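You operate a simulated robot arm through the tools that you are given. There is no shell and no other tool. Be economical: measure what you need, move in short steps, check, and stop when the job is done.

You are at the controls of a simulated robot arm. One attempt, no reset.

## Task
Stand the stop peg in the blue hole and fold the purple strip to about 60.
Fine: lay the strip against the peg, slide the clamp bar over it before you fold, let the leaf down and leave it clamped.

Only the result counts: the job must be done as asked and must still hold three seconds after the hand-in. Knocking over, shifting, dropping, spilling or breaking anything else fails it. Flat cloth is picked up by pressing the open fingertips on it (5 to 10 N) and closing them slowly along it; thin cloth reads only 2 to 8 mm in the jaws.

## Robot
A 6-joint arm with a two-finger parallel gripper, fixed in place. Base frame: the origin is at the foot of the arm, x ahead of it, y to its left, z up; the work surface is at about z = 820. Lengths are in mm, angles in rad, forces in N, time in s.
With the tool pointing down near the work surface it reaches from about 240 to 640 mm from the base axis. Its first joint turns from -1.152 to 1.152 rad. Payload 2.7 kg.
The tool frame sits at the grasp point between the pads (the TCP): z along the fingers, y along the line on which they close. The tips reach 23 mm beyond it. Largest opening 94 mm; finger width 38, thickness 10; the body of the gripper, 54 by 96 mm, starts 39 mm behind the TCP.
Orientation is told as [roll, pitch, yaw] about the base's x, y, z axes, in that order, counted from this pose: with the fingers straight down and closing along the base's y, the tool's x points along the base's -x, its y along +y and its z along -z.

## Interface
- The arm moves only by the tool apply_moves. Its argument "commands" is a list of rows, each an object of numbers (a shift or turn left out is 0, a gripper value left out holds the last): "dx", "dy", "dz": the shift along the tool's x, y, z in mm; "rx", "ry", "rz": the turn, a rotation vector about the tool's x, y, z in rad; "jaw": the closure, from 0 (fully open) to 1 (shut). In form: [{"dx": .., "dy": .., "dz": .., "rx": .., "ry": .., "rz": .., "jaw": ..}, ...]. A call has 1 to 12 rows; each row is the pose to reach, as a shift and turn from the pose commanded when the call began, along the tool's axes at that moment. Each row takes 0.2 s and may step no farther than 50 mm and 0.15 rad from the row before; otherwise, or with a gripper value out of range, the whole call is refused. A pose out of reach is approached as far as the arm can. The call stops where the force on the tool passes 90 N (or 10 N more than at its start, if that is more) or the arm is blocked; 0.2 s more then pass. The fingers move at their own pace (about 45 mm/s each) and stop on an object; they squeeze with about 24 N. The grip force told is the motor's: it shows also when the fingers shut on nothing. Time passes only in rows, and 0.2 s behind the last, so rows that repeat a pose let the fingers close. It gives the time, the measured TCP pose, the force on the tool (base axes), the opening and the grip force at its end, in the units of the frame above (readings bear some noise).
- Cameras (640 x 400 px; columns grow to the right, rows downward): "scene" is fixed at [73.3, -431.9, 1400.9]; the picture's right is [0.78, -0.62, 0.00], its down [-0.36, -0.46, -0.81] and it looks along [0.51, 0.63, -0.58] (base axes); focal length 325 px, centre (320, 200). "wrist" rides on the gripper at [-39, 0, -44] in the tool frame; the picture's right is [0.00, -1.00, 0.00], its down [0.97, 0.00, -0.24] and it looks along [0.24, 0.00, 0.97] (tool axes); focal length 218 px, centre (320, 200). There is no depth. A picture from a camera that has moved, and an enlarged one, comes with that camera's place and axes in the base frame and with its lens.
- capture(camera): a new picture of that camera. It takes no simulated time.
- close_up(camera, box): a new picture of the part [left, top, right, bottom] of that camera's present view, enlarged. It takes no simulated time.
- hand_in(): hands the job in; it is judged then, once.

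Go step by step. Nothing tells you positions but the pictures and the camera data: compare them with the known pose of the tool, close in by small moves and look again before you grip or let go. The budget is 120 turns and 76 pictures, counting those below and the enlarged ones. Unless the task says otherwise, let go and move clear before handing in, and close with one line.

The tools are called after "Call:" as name(argument=value, ...) on one line, values as JSON. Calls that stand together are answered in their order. apply_moves: Moves the arm, as the interface text tells. Its arguments: {"type":"object","properties":{"commands":{"type":"array","items":{"type":"object","properties":{"dx":{"type":"number"},"dy":{"type":"number"},"dz":{"type":"number"},"rx":{"type":"number"},"ry":{"type":"number"},"rz":{"type":"number"},"jaw":{"type":"number"}}}}},"required":["commands"]} The other tools are called the same way: capture (camera) takes a picture; close_up (camera, box) takes an enlarged picture of a part of a camera's view; hand_in () hands the job in.

At the start:

```text
time: 0.0
tool_pos: [362.6, -11.2, 1144.2]
tool_rot: [0.0, -0.001, 0.002]
ft_force: [-0.3, -0.2, -0.1]
opening: 94.2
finger_force: 0.0
```

scene: 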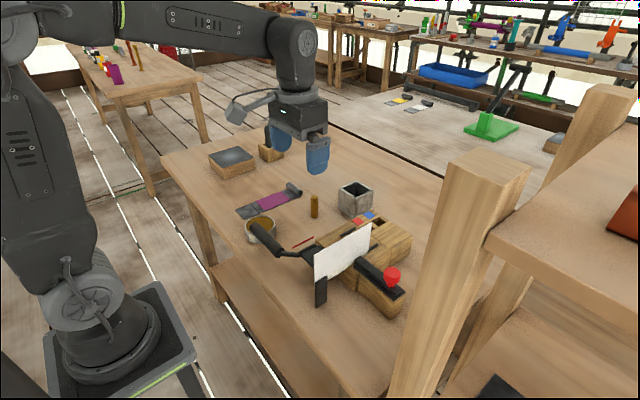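
wrist: 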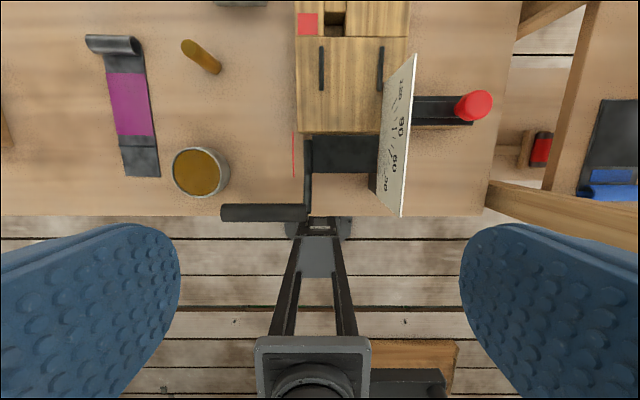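

I see a bending brake with a protractor plate, a strip with purple middle, a brass peg and a pot. I'll look closer at each before moving.

Call:
close_up(camera="scene", box=[220, 160, 420, 320])

Call:
close_up(camera="wrist", box=[200, 0, 520, 230])

Call:
close_up(camera="wrist", box=[60, 0, 320, 220])

```text
2.50 times, centred on (320, 240) of scene
camera zoom: at [73.3, -431.9, 1400.9], right [0.78, -0.62, 0.0], down [-0.36, -0.46, -0.81], along [0.51, 0.63, -0.58], focal length 811 px, centre (320, 100)
```

zoom: 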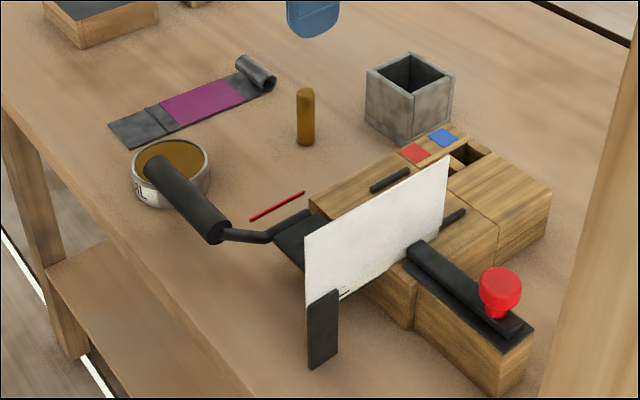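

```text
1.74 times, centred on (360, 115) of wrist
camera zoom: at [402.3, -12.0, 1187.5], right [0.0, -1.0, 0.0], down [-0.97, 0.0, 0.24], along [-0.24, 0.0, -0.97], focal length 380 px, centre (250, 348)
```

zoom: 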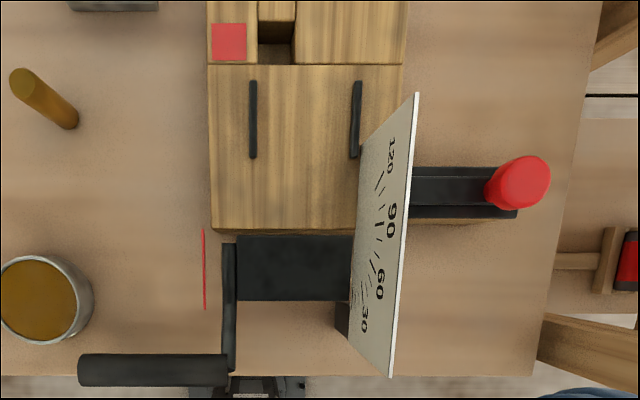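

```text
1.82 times, centred on (190, 110) of wrist
camera zoom: at [402.3, -12.0, 1187.5], right [0.0, -1.0, 0.0], down [-0.97, 0.0, 0.24], along [-0.24, 0.0, -0.97], focal length 397 px, centre (556, 364)
```

zoom: 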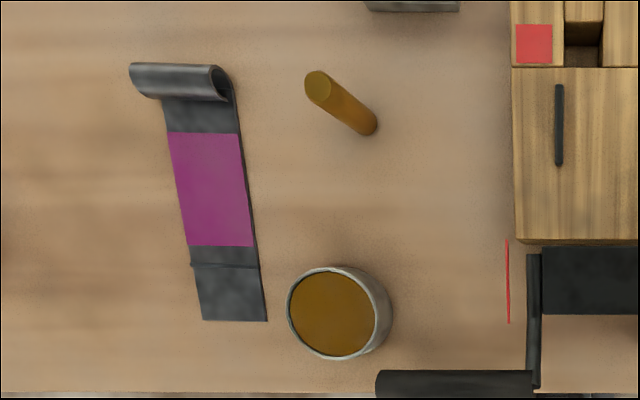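

I want better views of the press and the holes, so I move the wrist camera forward over it.

Call:
apply_moves(commands=[{"dx": -45}, {"dx": -90}, {"dx": -130, "dy": -30}, {"dx": -150, "dy": -60, "dz": 20}, {"dx": -150, "dy": -60, "dz": 20}])

Call:
capture(camera="wrist")

```text
time: 1.2
tool_pos: [513.5, -69.5, 1122.6]
tool_rot: [0.0, 0.0, 0.002]
ft_force: [-0.3, 0.4, 0.5]
opening: 94.2
finger_force: 0.1
```

```text
70 pictures are left
camera wrist: at [552.7, -71.0, 1166.0], right [0.0, -1.0, 0.0], down [-0.97, 0.0, 0.24], along [-0.24, 0.0, -0.97], focal length 218 px, centre (320, 200)
```

wrist: 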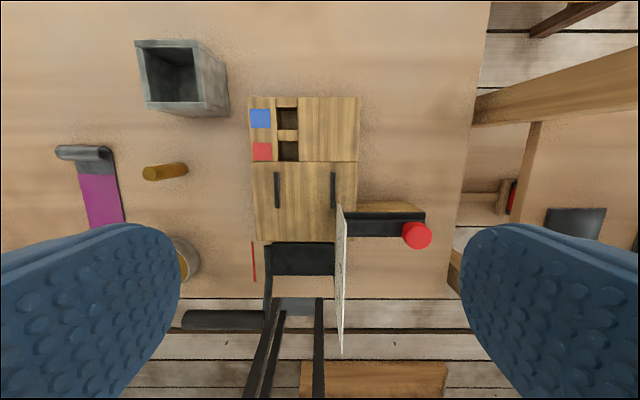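

Call:
close_up(camera="wrist", box=[230, 80, 450, 290])

Call:
close_up(camera="scene", box=[300, 200, 420, 320])

Call:
close_up(camera="wrist", box=[40, 130, 220, 290])

```text
1.90 times, centred on (340, 185) of wrist
camera zoom: at [552.7, -71.0, 1166.0], right [0.0, -1.0, 0.0], down [-0.97, 0.0, 0.24], along [-0.24, 0.0, -0.97], focal length 416 px, centre (282, 229)
```

zoom: 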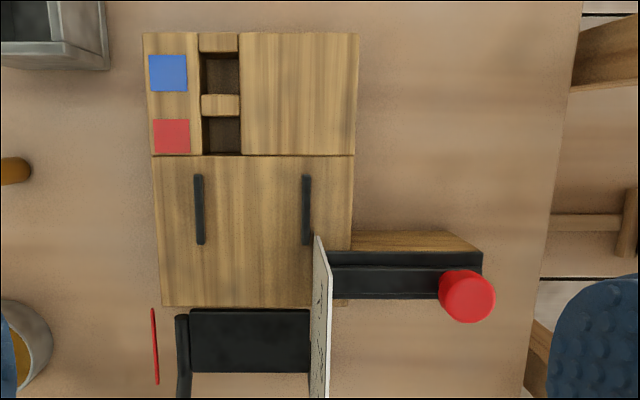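

```text
3.33 times, centred on (360, 260) of scene
camera zoom: at [73.3, -431.9, 1400.9], right [0.78, -0.62, 0.0], down [-0.36, -0.46, -0.81], along [0.51, 0.63, -0.58], focal length 1082 px, centre (187, 0)
```

zoom: 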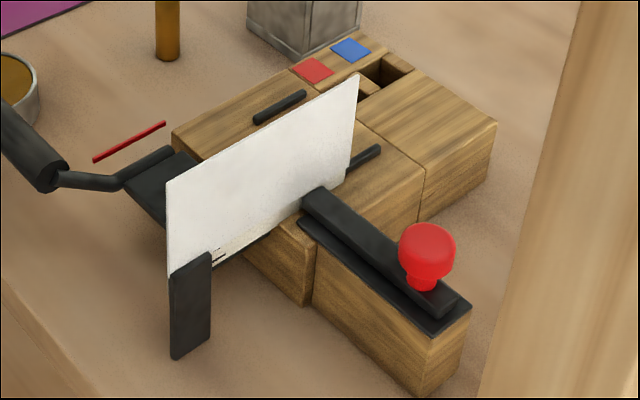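

```text
2.50 times, centred on (130, 210) of wrist
camera zoom: at [552.7, -71.0, 1166.0], right [0.0, -1.0, 0.0], down [-0.97, 0.0, 0.24], along [-0.24, 0.0, -0.97], focal length 546 px, centre (795, 175)
```

zoom: 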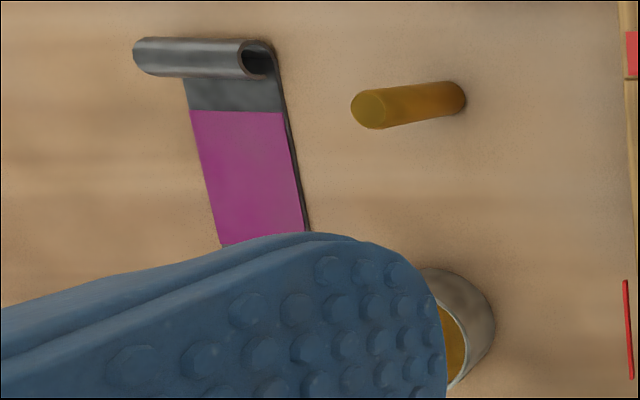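

The bed top reads about z=879, the blue hole is near (586,-31), the peg near (518,147), and the strip is along x with its tube at x≈545. I go above the peg first and look again.

Call:
apply_moves(commands=[{"dy": 45}, {"dy": 90}, {"dy": 135}, {"dy": 175}, {"dx": 10, "dy": 216}, {"dx": 20, "dy": 216, "dz": 40}, {"dx": 30, "dy": 216, "dz": 80}, {"dx": 30, "dy": 216, "dz": 80}])

Call:
capture(camera="wrist")

```text
time: 3.0
tool_pos: [483.1, 144.1, 1043.8]
tool_rot: [0.003, 0.0, 0.002]
ft_force: [0.6, -1.2, 0.8]
opening: 93.8
finger_force: 0.0
```

```text
66 pictures are left
camera wrist: at [524.0, 144.7, 1086.7], right [0.0, -1.0, 0.0], down [-0.97, 0.0, 0.24], along [-0.24, 0.0, -0.97], focal length 218 px, centre (320, 200)
```

wrist: 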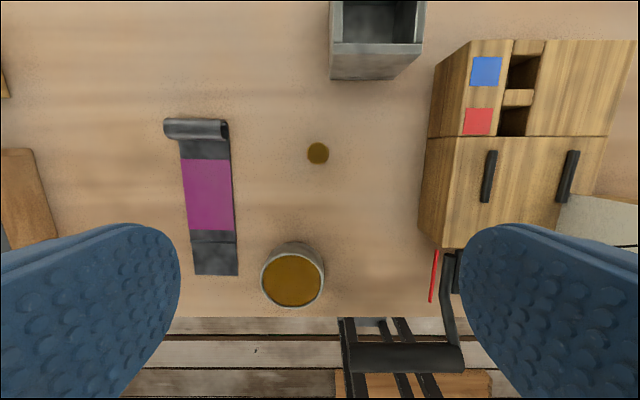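

The peg is seen from above at about (518,146), 20 mm thick. I line up and descend.

Call:
apply_moves(commands=[{"dx": -35, "dy": 2}, {"dx": -35, "dy": 2, "dz": 40}, {"dx": -35, "dy": 2, "dz": 80}, {"dx": -35, "dy": 2, "dz": 110}, {"dx": -35, "dy": 2, "dz": 110}])

Call:
capture(camera="wrist")

Call:
close_up(camera="scene", box=[240, 120, 400, 220])

```text
time: 4.2
tool_pos: [517.6, 146.3, 933.6]
tool_rot: [0.002, 0.0, 0.003]
ft_force: [0.4, 0.6, 0.4]
opening: 94.1
finger_force: 0.1
```

```text
65 pictures are left
camera wrist: at [558.1, 146.7, 976.7], right [0.0, -1.0, 0.0], down [-0.97, 0.0, 0.24], along [-0.24, 0.0, -0.97], focal length 218 px, centre (320, 200)
```

wrist: 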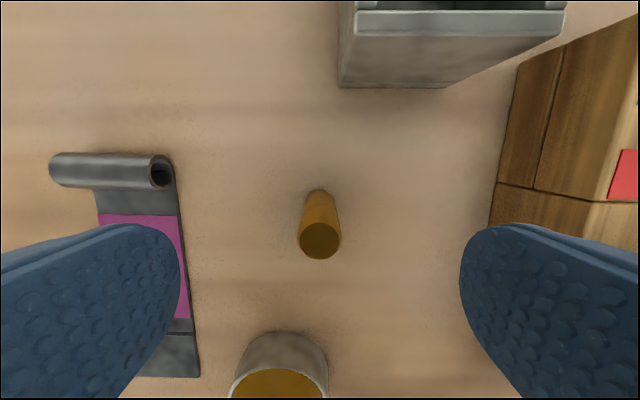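

```text
4.00 times, centred on (320, 170) of scene
camera zoom: at [73.3, -431.9, 1400.9], right [0.78, -0.62, 0.0], down [-0.36, -0.46, -0.81], along [0.51, 0.63, -0.58], focal length 1298 px, centre (320, 320)
```

zoom: 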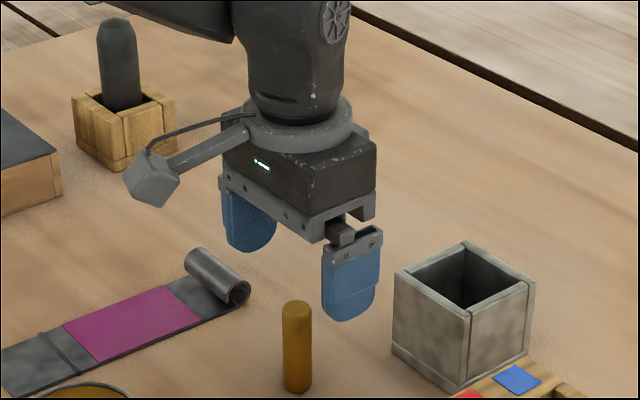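

The peg is centred between the fingers. I go down and close on it near the top.

Call:
apply_moves(commands=[{"dz": 30}, {"dz": 55}, {"dz": 55, "jaw": 1}, {"dz": 55, "jaw": 1}, {"dz": 55, "jaw": 1}, {"dz": 55, "jaw": 1}, {"dz": 55, "jaw": 1}, {"dz": 55, "jaw": 1}])

```text
time: 6.0
tool_pos: [516.5, 147.4, 879.2]
tool_rot: [0.0, -0.001, 0.002]
ft_force: [0.4, -1.3, -0.1]
opening: 20.3
finger_force: 23.9
```

Peg held. I lift it, carry it toward the blue hole and stop short so the camera sits over the hole.

Call:
apply_moves(commands=[{"dz": -40}, {"dz": -80}, {"dz": -121}, {"dy": -45, "dz": -121}, {"dy": -90, "dz": -121}, {"dx": -10, "dy": -135, "dz": -121}, {"dx": -20, "dy": -177, "dz": -121}, {"dx": -20, "dy": -177, "dz": -121}])

Call:
capture(camera="wrist")

```text
time: 7.8
tool_pos: [539.2, -31.5, 998.2]
tool_rot: [0.0, -0.001, 0.001]
ft_force: [0.0, -0.3, -1.3]
opening: 19.9
finger_force: 23.4
```

```text
63 pictures are left
camera wrist: at [578.6, -32.2, 1041.8], right [0.0, -1.0, 0.0], down [-0.97, 0.0, 0.24], along [-0.24, 0.0, -0.97], focal length 218 px, centre (320, 200)
```

wrist: 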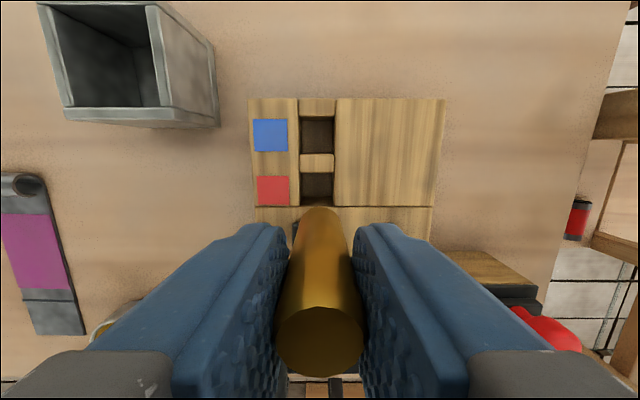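

Hole centre reads (586,-31), 26 mm square. I move over it and lower to just above the block, then check.

Call:
apply_moves(commands=[{"dx": -47, "dy": 1}, {"dx": -47, "dy": 1, "dz": 30}, {"dx": -47, "dy": 1, "dz": 50}, {"dx": -47, "dy": 1, "dz": 50}])

Call:
close_up(camera="scene", box=[320, 180, 420, 250])

Call:
capture(camera="wrist")

```text
time: 8.8
tool_pos: [585.6, -30.4, 949.5]
tool_rot: [-0.001, 0.001, 0.001]
ft_force: [0.4, -0.2, -1.6]
opening: 20.3
finger_force: 24.2
```

```text
5.71 times, centred on (370, 215) of scene
camera zoom: at [73.3, -431.9, 1400.9], right [0.78, -0.62, 0.0], down [-0.36, -0.46, -0.81], along [0.51, 0.63, -0.58], focal length 1855 px, centre (34, 114)
```

zoom: 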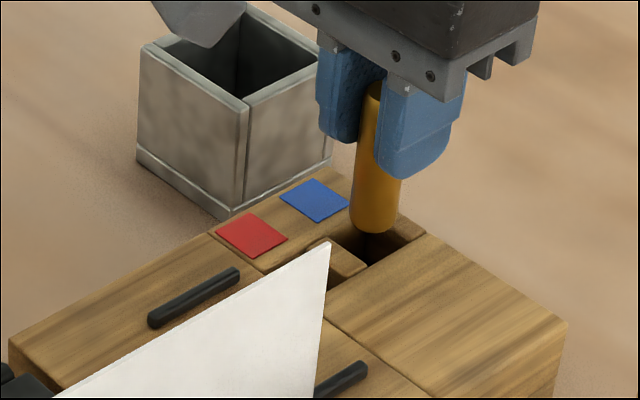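

```text
61 pictures are left
camera wrist: at [625.1, -29.5, 993.2], right [0.0, -1.0, 0.0], down [-0.97, 0.0, 0.24], along [-0.24, 0.0, -0.97], focal length 218 px, centre (320, 200)
```

wrist: 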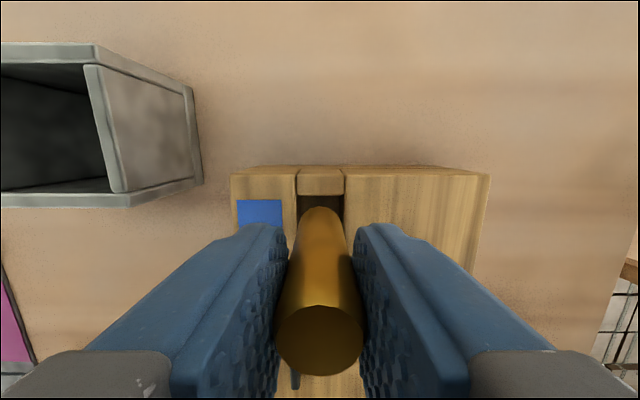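

The peg sits right over the blue hole. I lower it gently, watching the force.

Call:
apply_moves(commands=[{"dz": 8}, {"dz": 16}, {"dz": 22}, {"dz": 28}, {"dz": 34}, {"dz": 34}])

```text
time: 10.2
tool_pos: [584.6, -28.9, 916.6]
tool_rot: [-0.001, 0.0, 0.003]
ft_force: [0.9, 0.8, -0.7]
opening: 20.3
finger_force: 23.7
```

Call:
apply_moves(commands=[{"dz": 4}, {"dz": 8}, {"dz": 10}, {"dz": 10}])

Call:
close_up(camera="scene", box=[320, 180, 420, 250])

```text
time: 11.2
tool_pos: [585.0, -29.3, 908.9]
tool_rot: [-0.001, -0.006, 0.001]
ft_force: [-3.6, 1.6, 15.1]
opening: 20.5
finger_force: 23.8
```

```text
5.71 times, centred on (370, 215) of scene
camera zoom: at [72.9, -431.9, 1400.9], right [0.78, -0.62, 0.0], down [-0.36, -0.46, -0.81], along [0.51, 0.63, -0.58], focal length 1855 px, centre (34, 114)
```

zoom: 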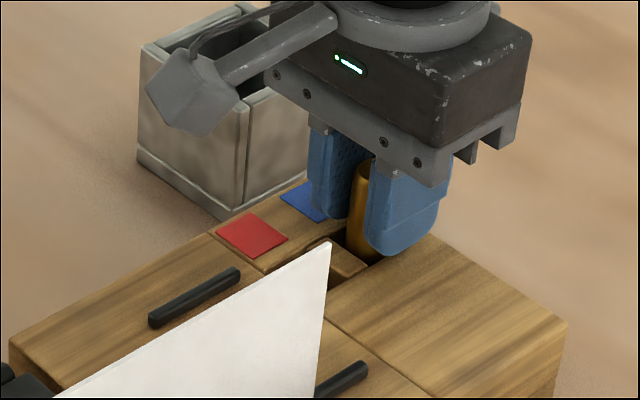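

The peg has bottomed (15 N upward) about 29 mm deep. I release and rise.

Call:
apply_moves(commands=[{"dz": 9, "jaw": 0.75}, {"dz": 9, "jaw": 0.6}, {"dz": 9, "jaw": 0.5}, {"dz": -30}, {"dz": -70}, {"dz": -70}])

Call:
close_up(camera="scene", box=[320, 180, 420, 250])

```text
time: 12.6
tool_pos: [584.3, -27.7, 974.4]
tool_rot: [0.001, -0.002, 0.003]
ft_force: [0.3, 0.4, 0.9]
opening: 46.9
finger_force: 0.2
```

```text
5.71 times, centred on (370, 215) of scene
camera zoom: at [73.3, -431.9, 1400.9], right [0.78, -0.62, 0.0], down [-0.36, -0.46, -0.81], along [0.51, 0.63, -0.58], focal length 1855 px, centre (34, 114)
```

zoom: 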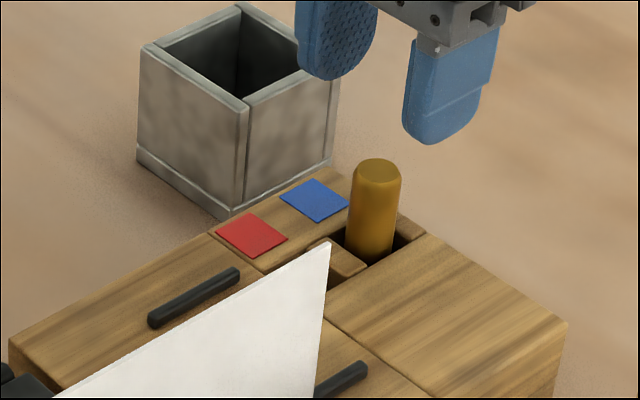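

The peg stands in the blue hole. Next I turn the gripper 90° so it closes along x and move above the strip's tube.

Call:
apply_moves(commands=[{"dy": 25, "rz": 0.14}, {"dy": 50, "rz": 0.28}, {"dy": 75, "rz": 0.42, "jaw": 0.4}, {"dx": 5, "dy": 100, "rz": 0.56}, {"dx": 10, "dy": 125, "rz": 0.7}, {"dx": 15, "dy": 150, "rz": 0.84}, {"dx": 20, "dy": 175, "rz": 0.98}, {"dx": 25, "dy": 200, "rz": 1.12}, {"dx": 30, "dy": 225, "rz": 1.26}, {"dx": 35, "dy": 250, "rz": 1.4}, {"dx": 42, "dy": 280, "rz": 1.54}, {"dx": 42, "dy": 295, "rz": 1.571}])

Call:
capture(camera="wrist")

```text
time: 15.2
tool_pos: [542.6, 265.6, 975.7]
tool_rot: [0.0, -0.001, -1.572]
ft_force: [-0.6, -0.4, 0.0]
opening: 56.2
finger_force: 0.1
```

```text
58 pictures are left
camera wrist: at [543.0, 226.5, 1018.6], right [-1.0, 0.0, 0.0], down [0.0, 0.97, 0.24], along [0.0, 0.24, -0.97], focal length 218 px, centre (320, 200)
```

wrist: 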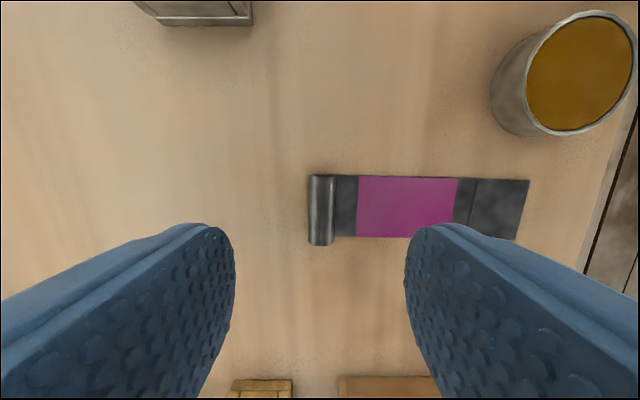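

The tube is centred between the fingers. I descend to z≈850 and look before closing.

Call:
apply_moves(commands=[{"dz": 40}, {"dz": 80}, {"dz": 105}, {"dz": 118}, {"dz": 118}])

Call:
close_up(camera="scene", box=[230, 140, 330, 220])

Call:
capture(camera="wrist")

```text
time: 16.4
tool_pos: [541.1, 265.4, 859.2]
tool_rot: [0.0, 0.001, -1.569]
ft_force: [0.2, 0.2, -0.5]
opening: 56.4
finger_force: 0.1
```

```text
5.00 times, centred on (280, 180) of scene
camera zoom: at [73.3, -431.9, 1400.9], right [0.78, -0.62, 0.0], down [-0.36, -0.46, -0.81], along [0.51, 0.63, -0.58], focal length 1623 px, centre (520, 300)
```

zoom: 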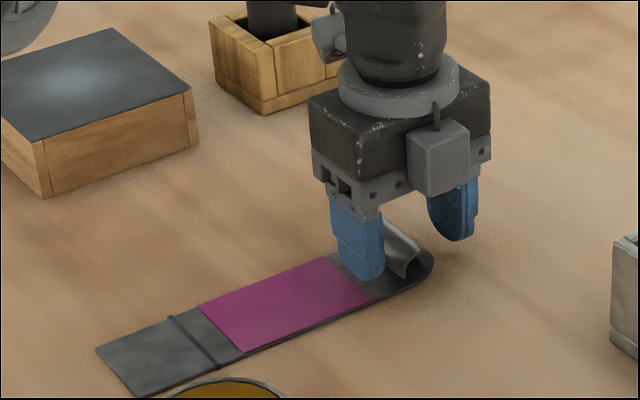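

```text
56 pictures are left
camera wrist: at [542.5, 226.1, 901.7], right [-1.0, 0.0, 0.0], down [0.0, 0.97, 0.24], along [0.0, 0.24, -0.97], focal length 218 px, centre (320, 200)
```

wrist: 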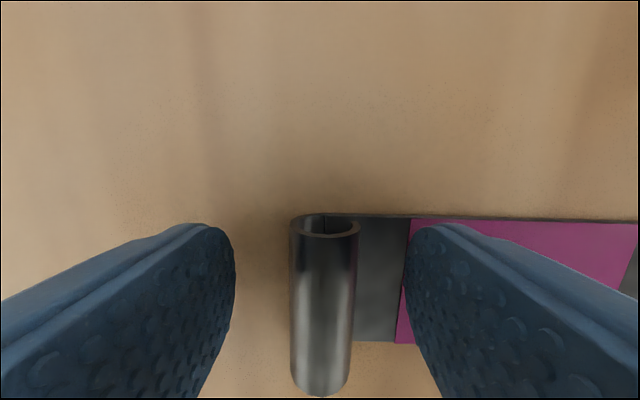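

Fingers straddle the tube. I go 10 mm lower and close.

Call:
apply_moves(commands=[{"dz": 10}, {"dz": 10, "jaw": 0.7}, {"dz": 10, "jaw": 0.85}, {"dz": 10, "jaw": 1}, {"dz": 10, "jaw": 1}, {"dz": 10, "jaw": 1}, {"dz": 10, "jaw": 1}])

Call:
capture(camera="wrist")

```text
time: 18.0
tool_pos: [540.6, 265.7, 848.8]
tool_rot: [-0.002, 0.001, -1.569]
ft_force: [-0.1, 1.4, 0.7]
opening: 23.8
finger_force: 23.6
```

```text
55 pictures are left
camera wrist: at [542.7, 226.5, 891.9], right [-1.0, 0.0, 0.0], down [0.0, 0.97, 0.24], along [0.0, 0.24, -0.97], focal length 218 px, centre (320, 200)
```

wrist: 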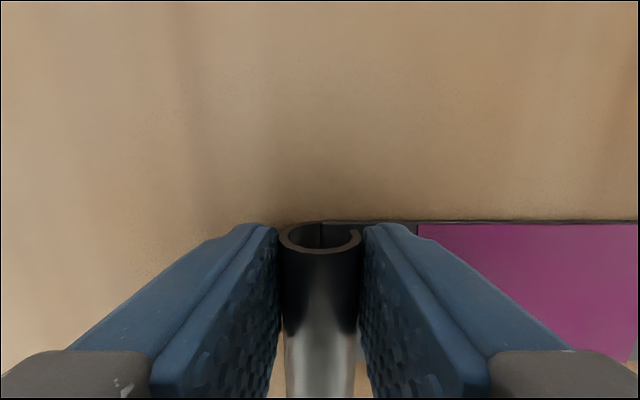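

Gripped at 23.8 mm. I lift a little and check how the strip hangs.

Call:
apply_moves(commands=[{"dz": -10}, {"dz": -25}, {"dz": -50}, {"dz": -80}, {"dz": -120}, {"dz": -120}])

Call:
close_up(camera="scene", box=[210, 120, 330, 220])

Call:
capture(camera="wrist")

```text
time: 19.4
tool_pos: [542.3, 265.8, 966.7]
tool_rot: [0.001, 0.0, -1.57]
ft_force: [-0.4, -0.3, -3.9]
opening: 23.7
finger_force: 23.7
```

```text
4.00 times, centred on (270, 170) of scene
camera zoom: at [73.3, -431.9, 1400.9], right [0.78, -0.62, 0.0], down [-0.36, -0.46, -0.81], along [0.51, 0.63, -0.58], focal length 1298 px, centre (520, 320)
```

zoom: 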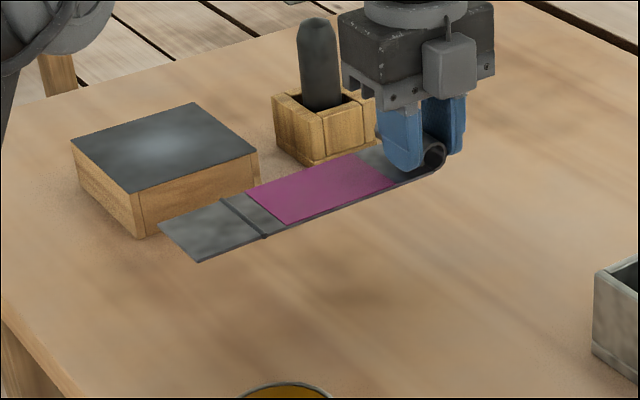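

```text
53 pictures are left
camera wrist: at [542.9, 227.2, 1010.0], right [-1.0, 0.0, 0.0], down [0.0, 0.97, 0.24], along [0.0, 0.24, -0.97], focal length 218 px, centre (320, 200)
```

wrist: 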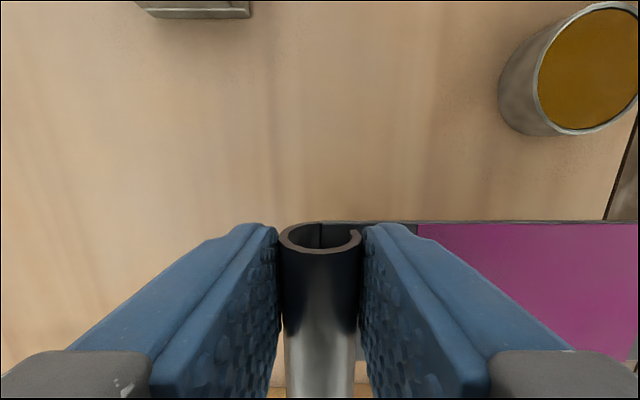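

The strip hangs level and straight, bottom about 28 mm below the TCP. I carry it over the bed, kept high and short of the peg.

Call:
apply_moves(commands=[{"dz": -25}, {"dx": -40, "dz": -25}, {"dx": -80, "dz": -25}, {"dx": -120, "dz": -25}, {"dx": -160, "dz": -25}, {"dx": -200, "dz": -25}, {"dx": -240, "dz": -25}, {"dx": -280, "dz": -25}, {"dx": -310, "dy": 8, "dz": -25}, {"dx": -332, "dy": 8, "dz": -25}, {"dx": -332, "dy": 8, "dz": -25}])

Call:
capture(camera="wrist")

Call:
capture(camera="scene")

```text
time: 21.8
tool_pos: [550.7, -66.6, 991.6]
tool_rot: [0.0, 0.0, -1.568]
ft_force: [0.0, 0.0, -3.1]
opening: 23.8
finger_force: 23.9
```

```text
52 pictures are left
camera wrist: at [553.3, -105.8, 1035.2], right [-1.0, 0.0, 0.0], down [0.0, 0.97, 0.24], along [0.0, 0.24, -0.97], focal length 218 px, centre (320, 200)
```

wrist: 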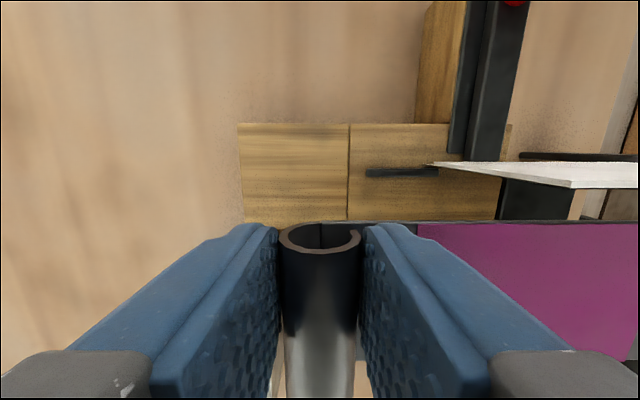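

```text
51 pictures are left
```

scene: 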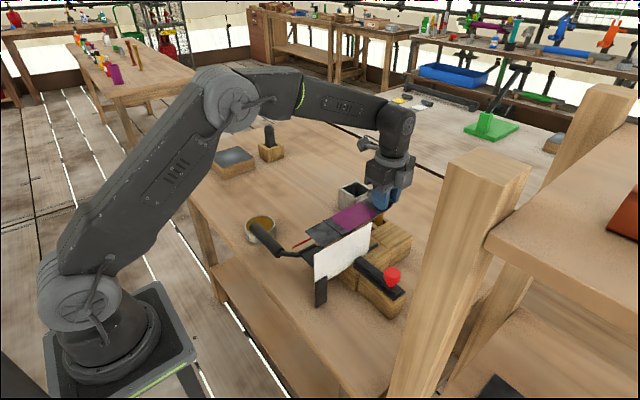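

Alignment with the rails looks right (strip about -81..-21, rails' inner faces about -84 and -17). I lower most of the way and check.

Call:
apply_moves(commands=[{"dz": 30}, {"dz": 55}, {"dz": 66}, {"dz": 66}])

Call:
capture(camera="wrist")

Call:
close_up(camera="scene", box=[290, 180, 430, 290])

```text
time: 22.8
tool_pos: [550.4, -67.1, 926.4]
tool_rot: [0.001, 0.0, -1.569]
ft_force: [0.4, -0.4, -3.0]
opening: 23.6
finger_force: 23.9
```

```text
50 pictures are left
camera wrist: at [551.2, -106.5, 970.6], right [-1.0, 0.0, 0.0], down [0.0, 0.97, 0.24], along [0.0, 0.24, -0.97], focal length 218 px, centre (320, 200)
```

wrist: 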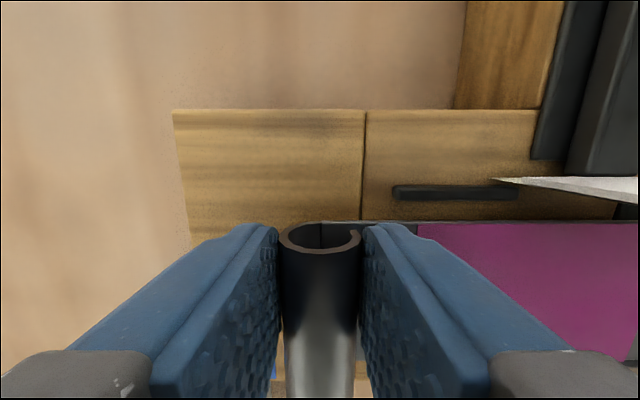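

```text
3.64 times, centred on (360, 235) of scene
camera zoom: at [73.3, -431.9, 1400.9], right [0.78, -0.62, 0.0], down [-0.36, -0.46, -0.81], along [0.51, 0.63, -0.58], focal length 1180 px, centre (174, 73)
```

zoom: 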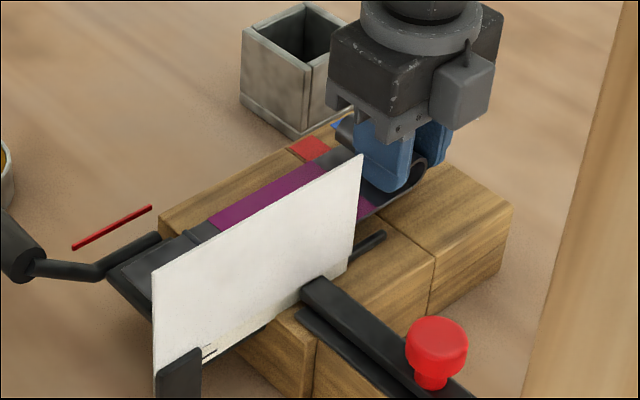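

There are about 4 mm on each side. I lower until nearly touching, then slide toward the peg.

Call:
apply_moves(commands=[{"dz": 8}, {"dz": 13}, {"dz": 16}, {"dz": 18}, {"dz": 18}])

```text
time: 24.0
tool_pos: [551.1, -66.9, 909.6]
tool_rot: [0.003, 0.001, -1.57]
ft_force: [1.4, 0.2, -0.5]
opening: 23.7
finger_force: 23.5
```

Call:
apply_moves(commands=[{"dy": 4}, {"dy": 8}, {"dy": 10}, {"dy": 10}])

Call:
close_up(camera="scene", box=[320, 180, 420, 250])

Call:
capture(camera="wrist")

```text
time: 25.0
tool_pos: [561.4, -65.6, 908.7]
tool_rot: [0.0, 0.002, -1.569]
ft_force: [-0.4, 1.3, -1.4]
opening: 23.8
finger_force: 24.2
```

```text
5.71 times, centred on (370, 215) of scene
camera zoom: at [73.3, -431.9, 1400.9], right [0.78, -0.62, 0.0], down [-0.36, -0.46, -0.81], along [0.51, 0.63, -0.58], focal length 1855 px, centre (34, 114)
```

zoom: 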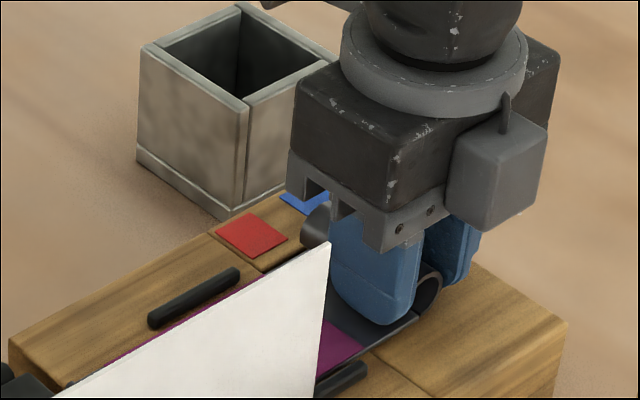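

```text
47 pictures are left
camera wrist: at [562.0, -105.8, 952.0], right [-1.0, 0.0, 0.0], down [0.0, 0.97, 0.24], along [0.0, 0.24, -0.97], focal length 218 px, centre (320, 200)
```

wrist: 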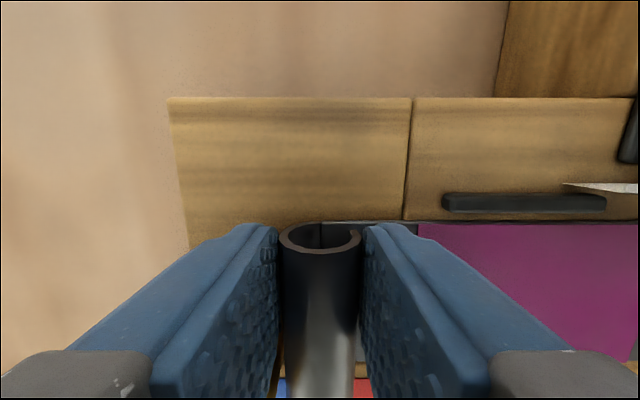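

Call:
apply_moves(commands=[{"dy": 1}, {"dy": 2}, {"dy": 3}, {"dy": 3}])

```text
time: 26.0
tool_pos: [564.0, -66.2, 909.8]
tool_rot: [0.001, 0.0, -1.568]
ft_force: [-0.3, 0.0, -2.4]
opening: 23.9
finger_force: 23.5
```

Call:
apply_moves(commands=[{"dy": 1}, {"dy": 2}, {"dy": 3}, {"dy": 3}])

```text
time: 27.0
tool_pos: [566.6, -66.0, 910.0]
tool_rot: [-0.004, 0.003, -1.57]
ft_force: [-12.6, 2.2, 0.8]
opening: 23.6
finger_force: 23.5
```

Contact with the peg (12.6 N). I lower the last bit onto the bed and then open gently.

Call:
apply_moves(commands=[{"dz": 1.5}, {"dz": 3}, {"dz": 3}])

```text
time: 27.8
tool_pos: [567.2, -67.2, 909.2]
tool_rot: [0.001, 0.001, -1.569]
ft_force: [-17.0, 5.5, 17.1]
opening: 24.0
finger_force: 24.0
```

Call:
apply_moves(commands=[{"dz": 2, "jaw": 0.7}, {"dz": 2, "jaw": 0.6}, {"dz": 2, "jaw": 0.55}, {"dz": -15}, {"dz": -50}, {"dz": -90}, {"dz": -90}])

Call:
capture(camera="wrist")

Call:
close_up(camera="scene", box=[290, 180, 430, 290])

```text
time: 29.4
tool_pos: [565.1, -69.2, 997.4]
tool_rot: [-0.001, 0.001, -1.569]
ft_force: [-0.6, 0.3, -0.1]
opening: 42.3
finger_force: 0.1
```

```text
46 pictures are left
camera wrist: at [565.7, -108.4, 1040.9], right [-1.0, 0.0, 0.0], down [0.0, 0.97, 0.24], along [0.0, 0.24, -0.97], focal length 218 px, centre (320, 200)
```

wrist: 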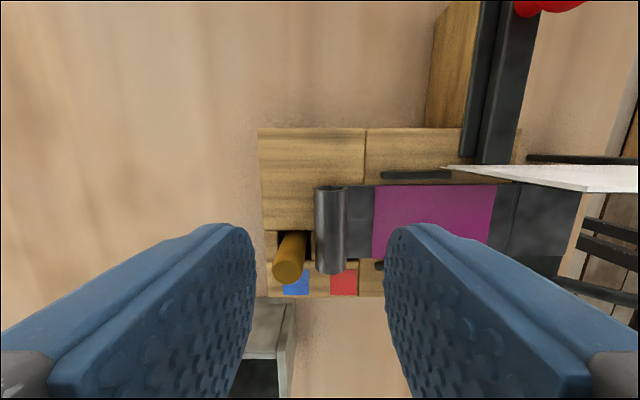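

```text
3.64 times, centred on (360, 235) of scene
camera zoom: at [73.3, -431.9, 1400.9], right [0.78, -0.62, 0.0], down [-0.36, -0.46, -0.81], along [0.51, 0.63, -0.58], focal length 1180 px, centre (174, 73)
```

zoom: 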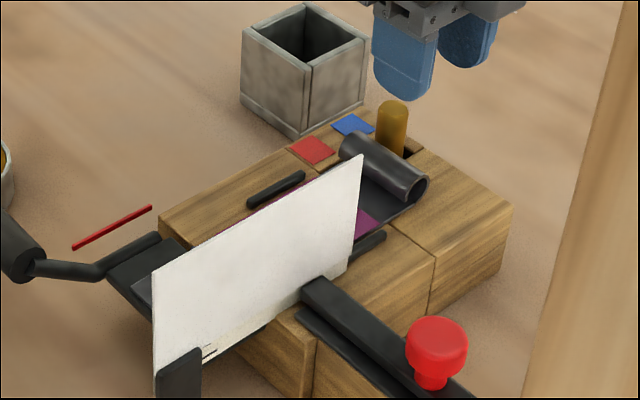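

Call:
close_up(camera="wrist", box=[240, 120, 400, 300])

Call:
close_up(camera="wrist", box=[360, 100, 640, 290])

```text
2.22 times, centred on (320, 210) of wrist
camera zoom: at [565.7, -108.4, 1040.9], right [-1.0, 0.0, 0.0], down [0.0, 0.97, 0.24], along [0.0, 0.24, -0.97], focal length 485 px, centre (320, 178)
```

zoom: 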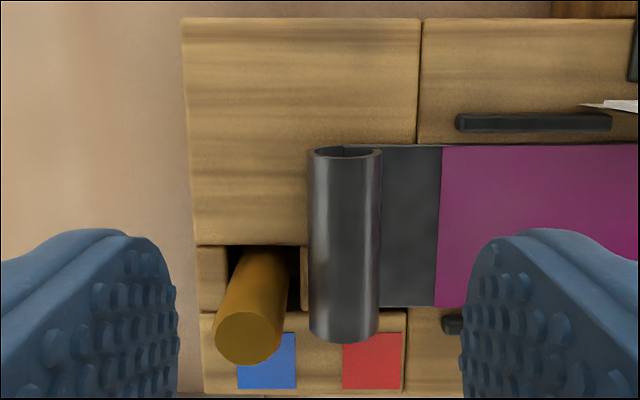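

```text
2.11 times, centred on (500, 195) of wrist
camera zoom: at [565.7, -108.4, 1040.9], right [-1.0, 0.0, 0.0], down [0.0, 0.97, 0.24], along [0.0, 0.24, -0.97], focal length 460 px, centre (-59, 210)
```

zoom: 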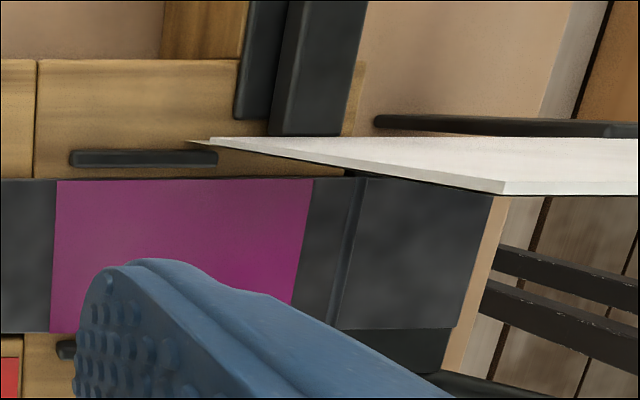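

The strip lies straight between the rails but its tube ended about 6–7 mm short of the peg. I'll shut the fingers and push the tube forward from behind.

Call:
apply_moves(commands=[{"dx": 14, "dy": -20, "jaw": 1}, {"dx": 28, "dy": -40, "jaw": 1}, {"dx": 28, "dy": -40, "dz": 30, "jaw": 1}, {"dx": 28, "dy": -40, "dz": 60}, {"dx": 28, "dy": -40, "dz": 78}, {"dx": 28, "dy": -40, "dz": 85}, {"dx": 28, "dy": -40, "dz": 85}])

Call:
close_up(camera="scene", box=[320, 180, 420, 250])

Call:
capture(camera="wrist")

```text
time: 31.0
tool_pos: [527.0, -36.8, 912.5]
tool_rot: [-0.001, 0.0, -1.568]
ft_force: [0.2, -0.4, -0.1]
opening: 0.1
finger_force: 24.3
```

```text
5.71 times, centred on (370, 215) of scene
camera zoom: at [73.3, -431.9, 1400.9], right [0.78, -0.62, 0.0], down [-0.36, -0.46, -0.81], along [0.51, 0.63, -0.58], focal length 1855 px, centre (34, 114)
```

zoom: 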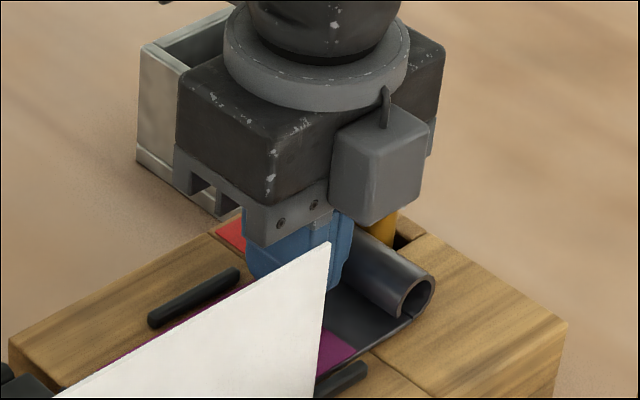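

```text
41 pictures are left
camera wrist: at [527.3, -77.4, 954.4], right [-1.0, 0.0, 0.0], down [0.0, 0.97, 0.24], along [0.0, 0.24, -0.97], focal length 218 px, centre (320, 200)
```

wrist: 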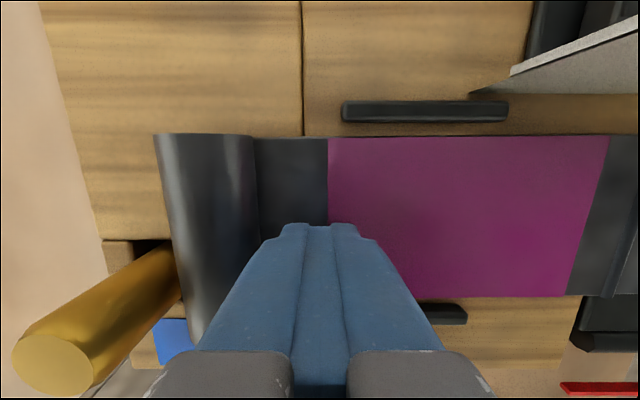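

Call:
apply_moves(commands=[{"dy": 4}, {"dy": 7}, {"dy": 9}, {"dy": 11}, {"dy": 12}, {"dy": 13}, {"dy": 13}])

Call:
capture(camera="wrist")

```text
time: 32.6
tool_pos: [540.8, -37.2, 911.5]
tool_rot: [0.001, 0.0, -1.568]
ft_force: [-2.1, 0.2, 1.2]
opening: 0.1
finger_force: 23.7
```

```text
40 pictures are left
camera wrist: at [541.2, -77.5, 954.4], right [-1.0, 0.0, 0.0], down [0.0, 0.97, 0.24], along [0.0, 0.24, -0.97], focal length 218 px, centre (320, 200)
```

wrist: 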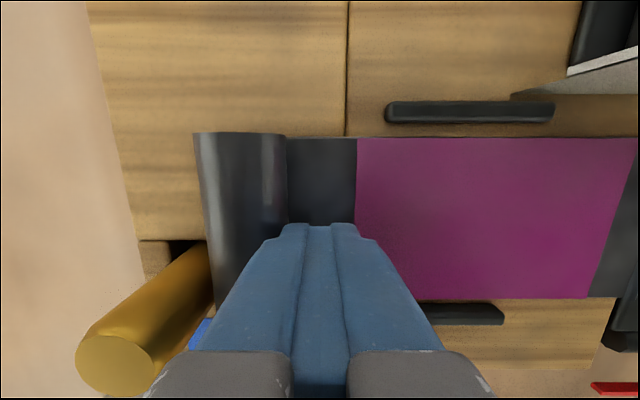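

Call:
apply_moves(commands=[{"dy": 1}, {"dy": 2}, {"dy": 3}, {"dy": 3}])

Call:
capture(camera="wrist")

```text
time: 33.6
tool_pos: [542.9, -38.9, 913.3]
tool_rot: [0.0, -0.001, -1.568]
ft_force: [-1.7, 0.7, 1.0]
opening: 0.1
finger_force: 23.3
```

```text
39 pictures are left
camera wrist: at [543.8, -77.2, 954.8], right [-1.0, 0.0, 0.0], down [0.0, 0.97, 0.24], along [0.0, 0.24, -0.97], focal length 218 px, centre (320, 200)
```

wrist: 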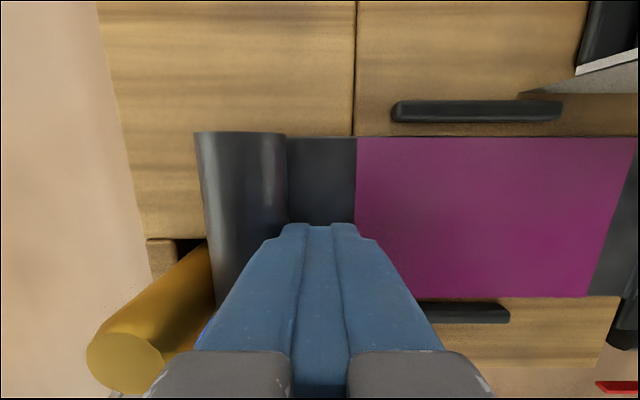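

The tube is moving with the finger. I keep pushing until the peg resists.

Call:
apply_moves(commands=[{"dy": 0.7}, {"dy": 1.4}, {"dy": 2}, {"dy": 2}])

```text
time: 34.6
tool_pos: [544.9, -38.3, 911.5]
tool_rot: [-0.002, 0.0, -1.57]
ft_force: [-7.9, 0.1, 1.0]
opening: 0.2
finger_force: 23.9
```

Call:
apply_moves(commands=[{"dy": 0.5}, {"dy": 0.5}])

Call:
capture(camera="wrist")

```text
time: 35.2
tool_pos: [544.1, -37.0, 911.4]
tool_rot: [-0.001, 0.001, -1.568]
ft_force: [-12.6, 0.6, 2.4]
opening: 0.1
finger_force: 24.1
```

```text
38 pictures are left
camera wrist: at [545.7, -77.5, 954.5], right [-1.0, 0.0, 0.0], down [0.0, 0.97, 0.24], along [0.0, 0.24, -0.97], focal length 218 px, centre (320, 200)
```

wrist: 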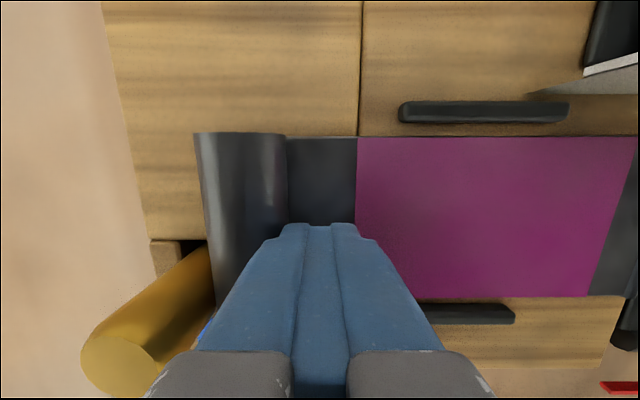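

Peg contact is reached. I back off and rise to look at the gap.

Call:
apply_moves(commands=[{"dy": -0.5}, {"dy": -1.5}, {"dy": -5}, {"dy": -10}, {"dy": -10, "dz": -40}, {"dy": -10, "dz": -80}, {"dy": -10, "dz": -80}])

Call:
close_up(camera="wrist", box=[180, 120, 340, 280])

Call:
close_up(camera="scene", box=[330, 185, 410, 240])

```text
time: 36.8
tool_pos: [536.9, -38.1, 991.1]
tool_rot: [0.001, 0.001, -1.569]
ft_force: [-0.3, -0.7, 0.4]
opening: 0.1
finger_force: 23.9
```

```text
2.50 times, centred on (260, 200) of wrist
camera zoom: at [536.8, -77.4, 1034.8], right [-1.0, 0.0, 0.0], down [0.0, 0.97, 0.24], along [0.0, 0.24, -0.97], focal length 546 px, centre (470, 200)
```

zoom: 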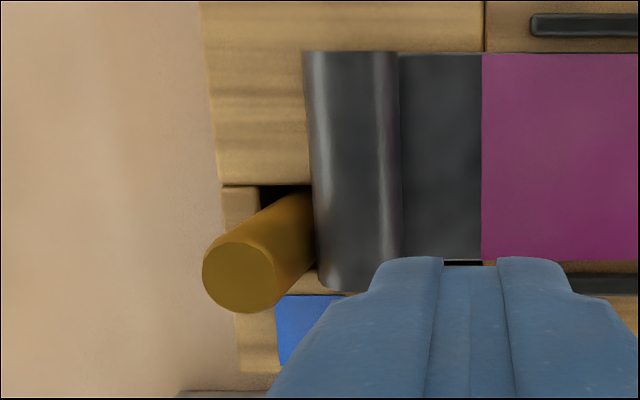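

```text
7.27 times, centred on (370, 212) of scene
camera zoom: at [73.3, -431.9, 1400.9], right [0.78, -0.62, 0.0], down [-0.36, -0.46, -0.81], along [0.51, 0.63, -0.58], focal length 2360 px, centre (-44, 109)
```

zoom: 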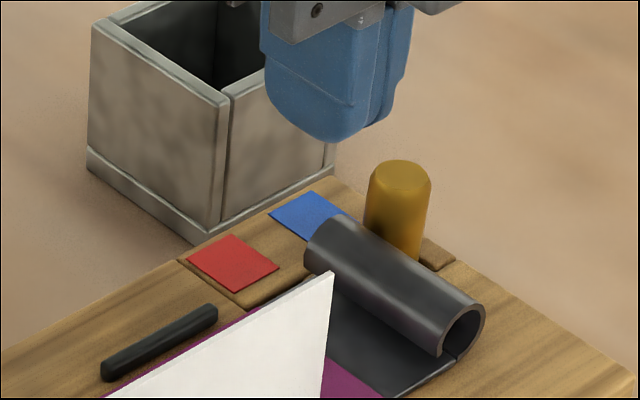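

The tube now touches the peg and the strip is straight. Next I go over to the clamp knob, round behind the protractor plate.

Call:
apply_moves(commands=[{"dz": -40}, {"dx": -45, "dz": -40}, {"dx": -90, "dz": -40}, {"dx": -135, "dz": -40}, {"dx": -180, "dy": -10, "dz": -40}, {"dx": -200, "dy": -50, "dz": -40}, {"dx": -200, "dy": -87, "dz": -30}, {"dx": -200, "dy": -87, "dz": -20}])

Call:
capture(camera="wrist")

Call:
close_up(camera="scene", box=[290, 180, 430, 320])

```text
time: 38.6
tool_pos: [448.1, -238.9, 1012.0]
tool_rot: [0.0, -0.001, -1.57]
ft_force: [-0.4, -0.6, 0.4]
opening: 0.0
finger_force: 23.8
```

```text
35 pictures are left
camera wrist: at [448.4, -279.0, 1054.6], right [-1.0, 0.0, 0.0], down [0.0, 0.97, 0.24], along [0.0, 0.24, -0.97], focal length 218 px, centre (320, 200)
```

wrist: 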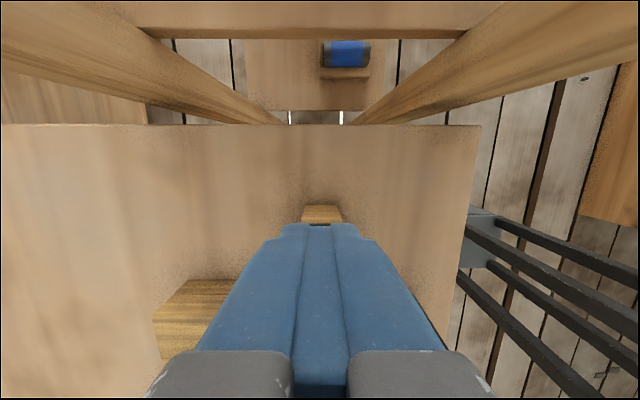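

```text
2.86 times, centred on (360, 250) of scene
camera zoom: at [73.3, -431.9, 1400.9], right [0.78, -0.62, 0.0], down [-0.36, -0.46, -0.81], along [0.51, 0.63, -0.58], focal length 927 px, centre (206, 57)
```

zoom: 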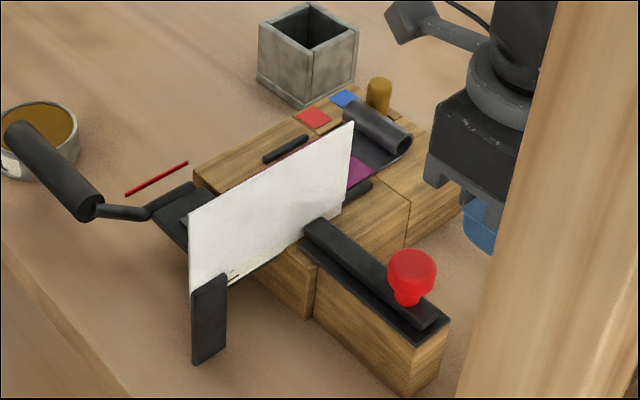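

The knob head is near (449,-189,922), 33 mm wide, and the fingers are on its outer side. I go down beside it.

Call:
apply_moves(commands=[{"dz": 40}, {"dz": 70}, {"dz": 83}, {"dz": 83}])

Call:
capture(camera="wrist")

Call:
close_up(camera="scene", box=[330, 220, 450, 320])

```text
time: 39.6
tool_pos: [447.4, -238.6, 927.0]
tool_rot: [0.001, 0.001, -1.569]
ft_force: [0.1, -0.6, -0.6]
opening: 0.0
finger_force: 23.8
```

```text
33 pictures are left
camera wrist: at [448.8, -277.2, 971.3], right [-1.0, 0.0, 0.0], down [0.0, 0.97, 0.24], along [0.0, 0.24, -0.97], focal length 218 px, centre (320, 200)
```

wrist: 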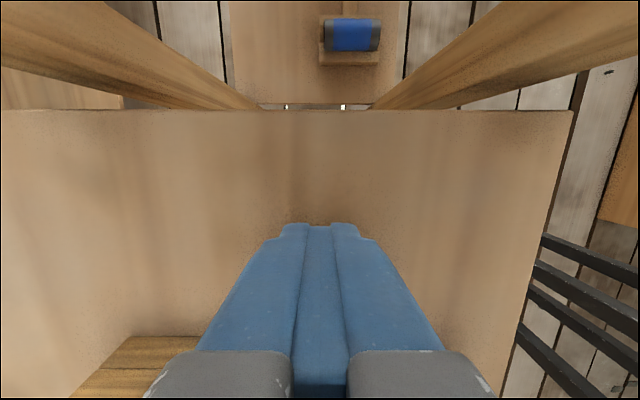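

```text
4.00 times, centred on (390, 270) of scene
camera zoom: at [73.3, -431.9, 1400.9], right [0.78, -0.62, 0.0], down [-0.36, -0.46, -0.81], along [0.51, 0.63, -0.58], focal length 1298 px, centre (40, -80)
```

zoom: 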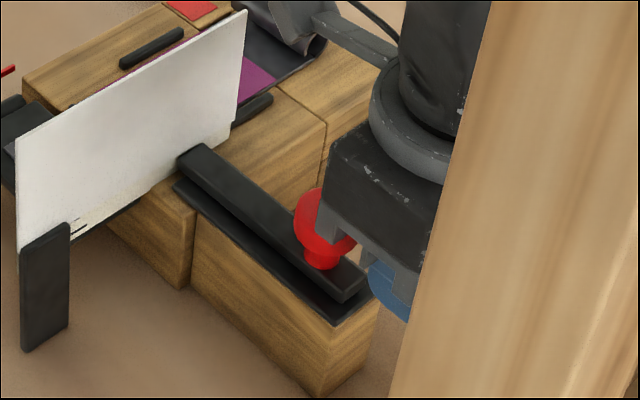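

I push the knob toward +y.

Call:
apply_moves(commands=[{"dx": 8}, {"dx": 14}, {"dx": 18}, {"dx": 22}, {"dx": 26}, {"dx": 30}, {"dx": 30}])

Call:
close_up(camera="scene", box=[290, 200, 430, 310])

```text
time: 41.2
tool_pos: [448.4, -207.0, 927.7]
tool_rot: [0.0, 0.002, -1.569]
ft_force: [0.3, -0.4, 0.2]
opening: 0.1
finger_force: 23.8
```

```text
3.64 times, centred on (360, 255) of scene
camera zoom: at [73.3, -431.9, 1400.9], right [0.78, -0.62, 0.0], down [-0.36, -0.46, -0.81], along [0.51, 0.63, -0.58], focal length 1180 px, centre (174, 0)
```

zoom: 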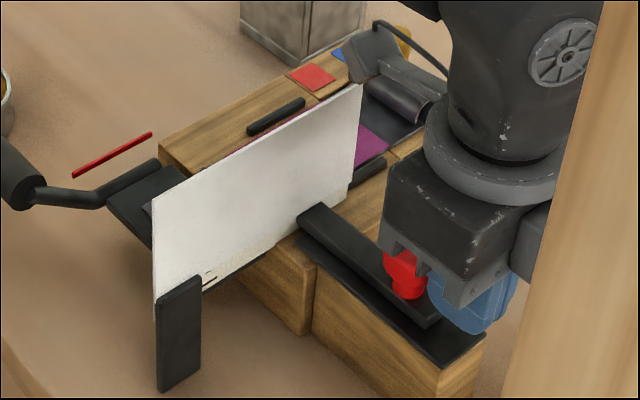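

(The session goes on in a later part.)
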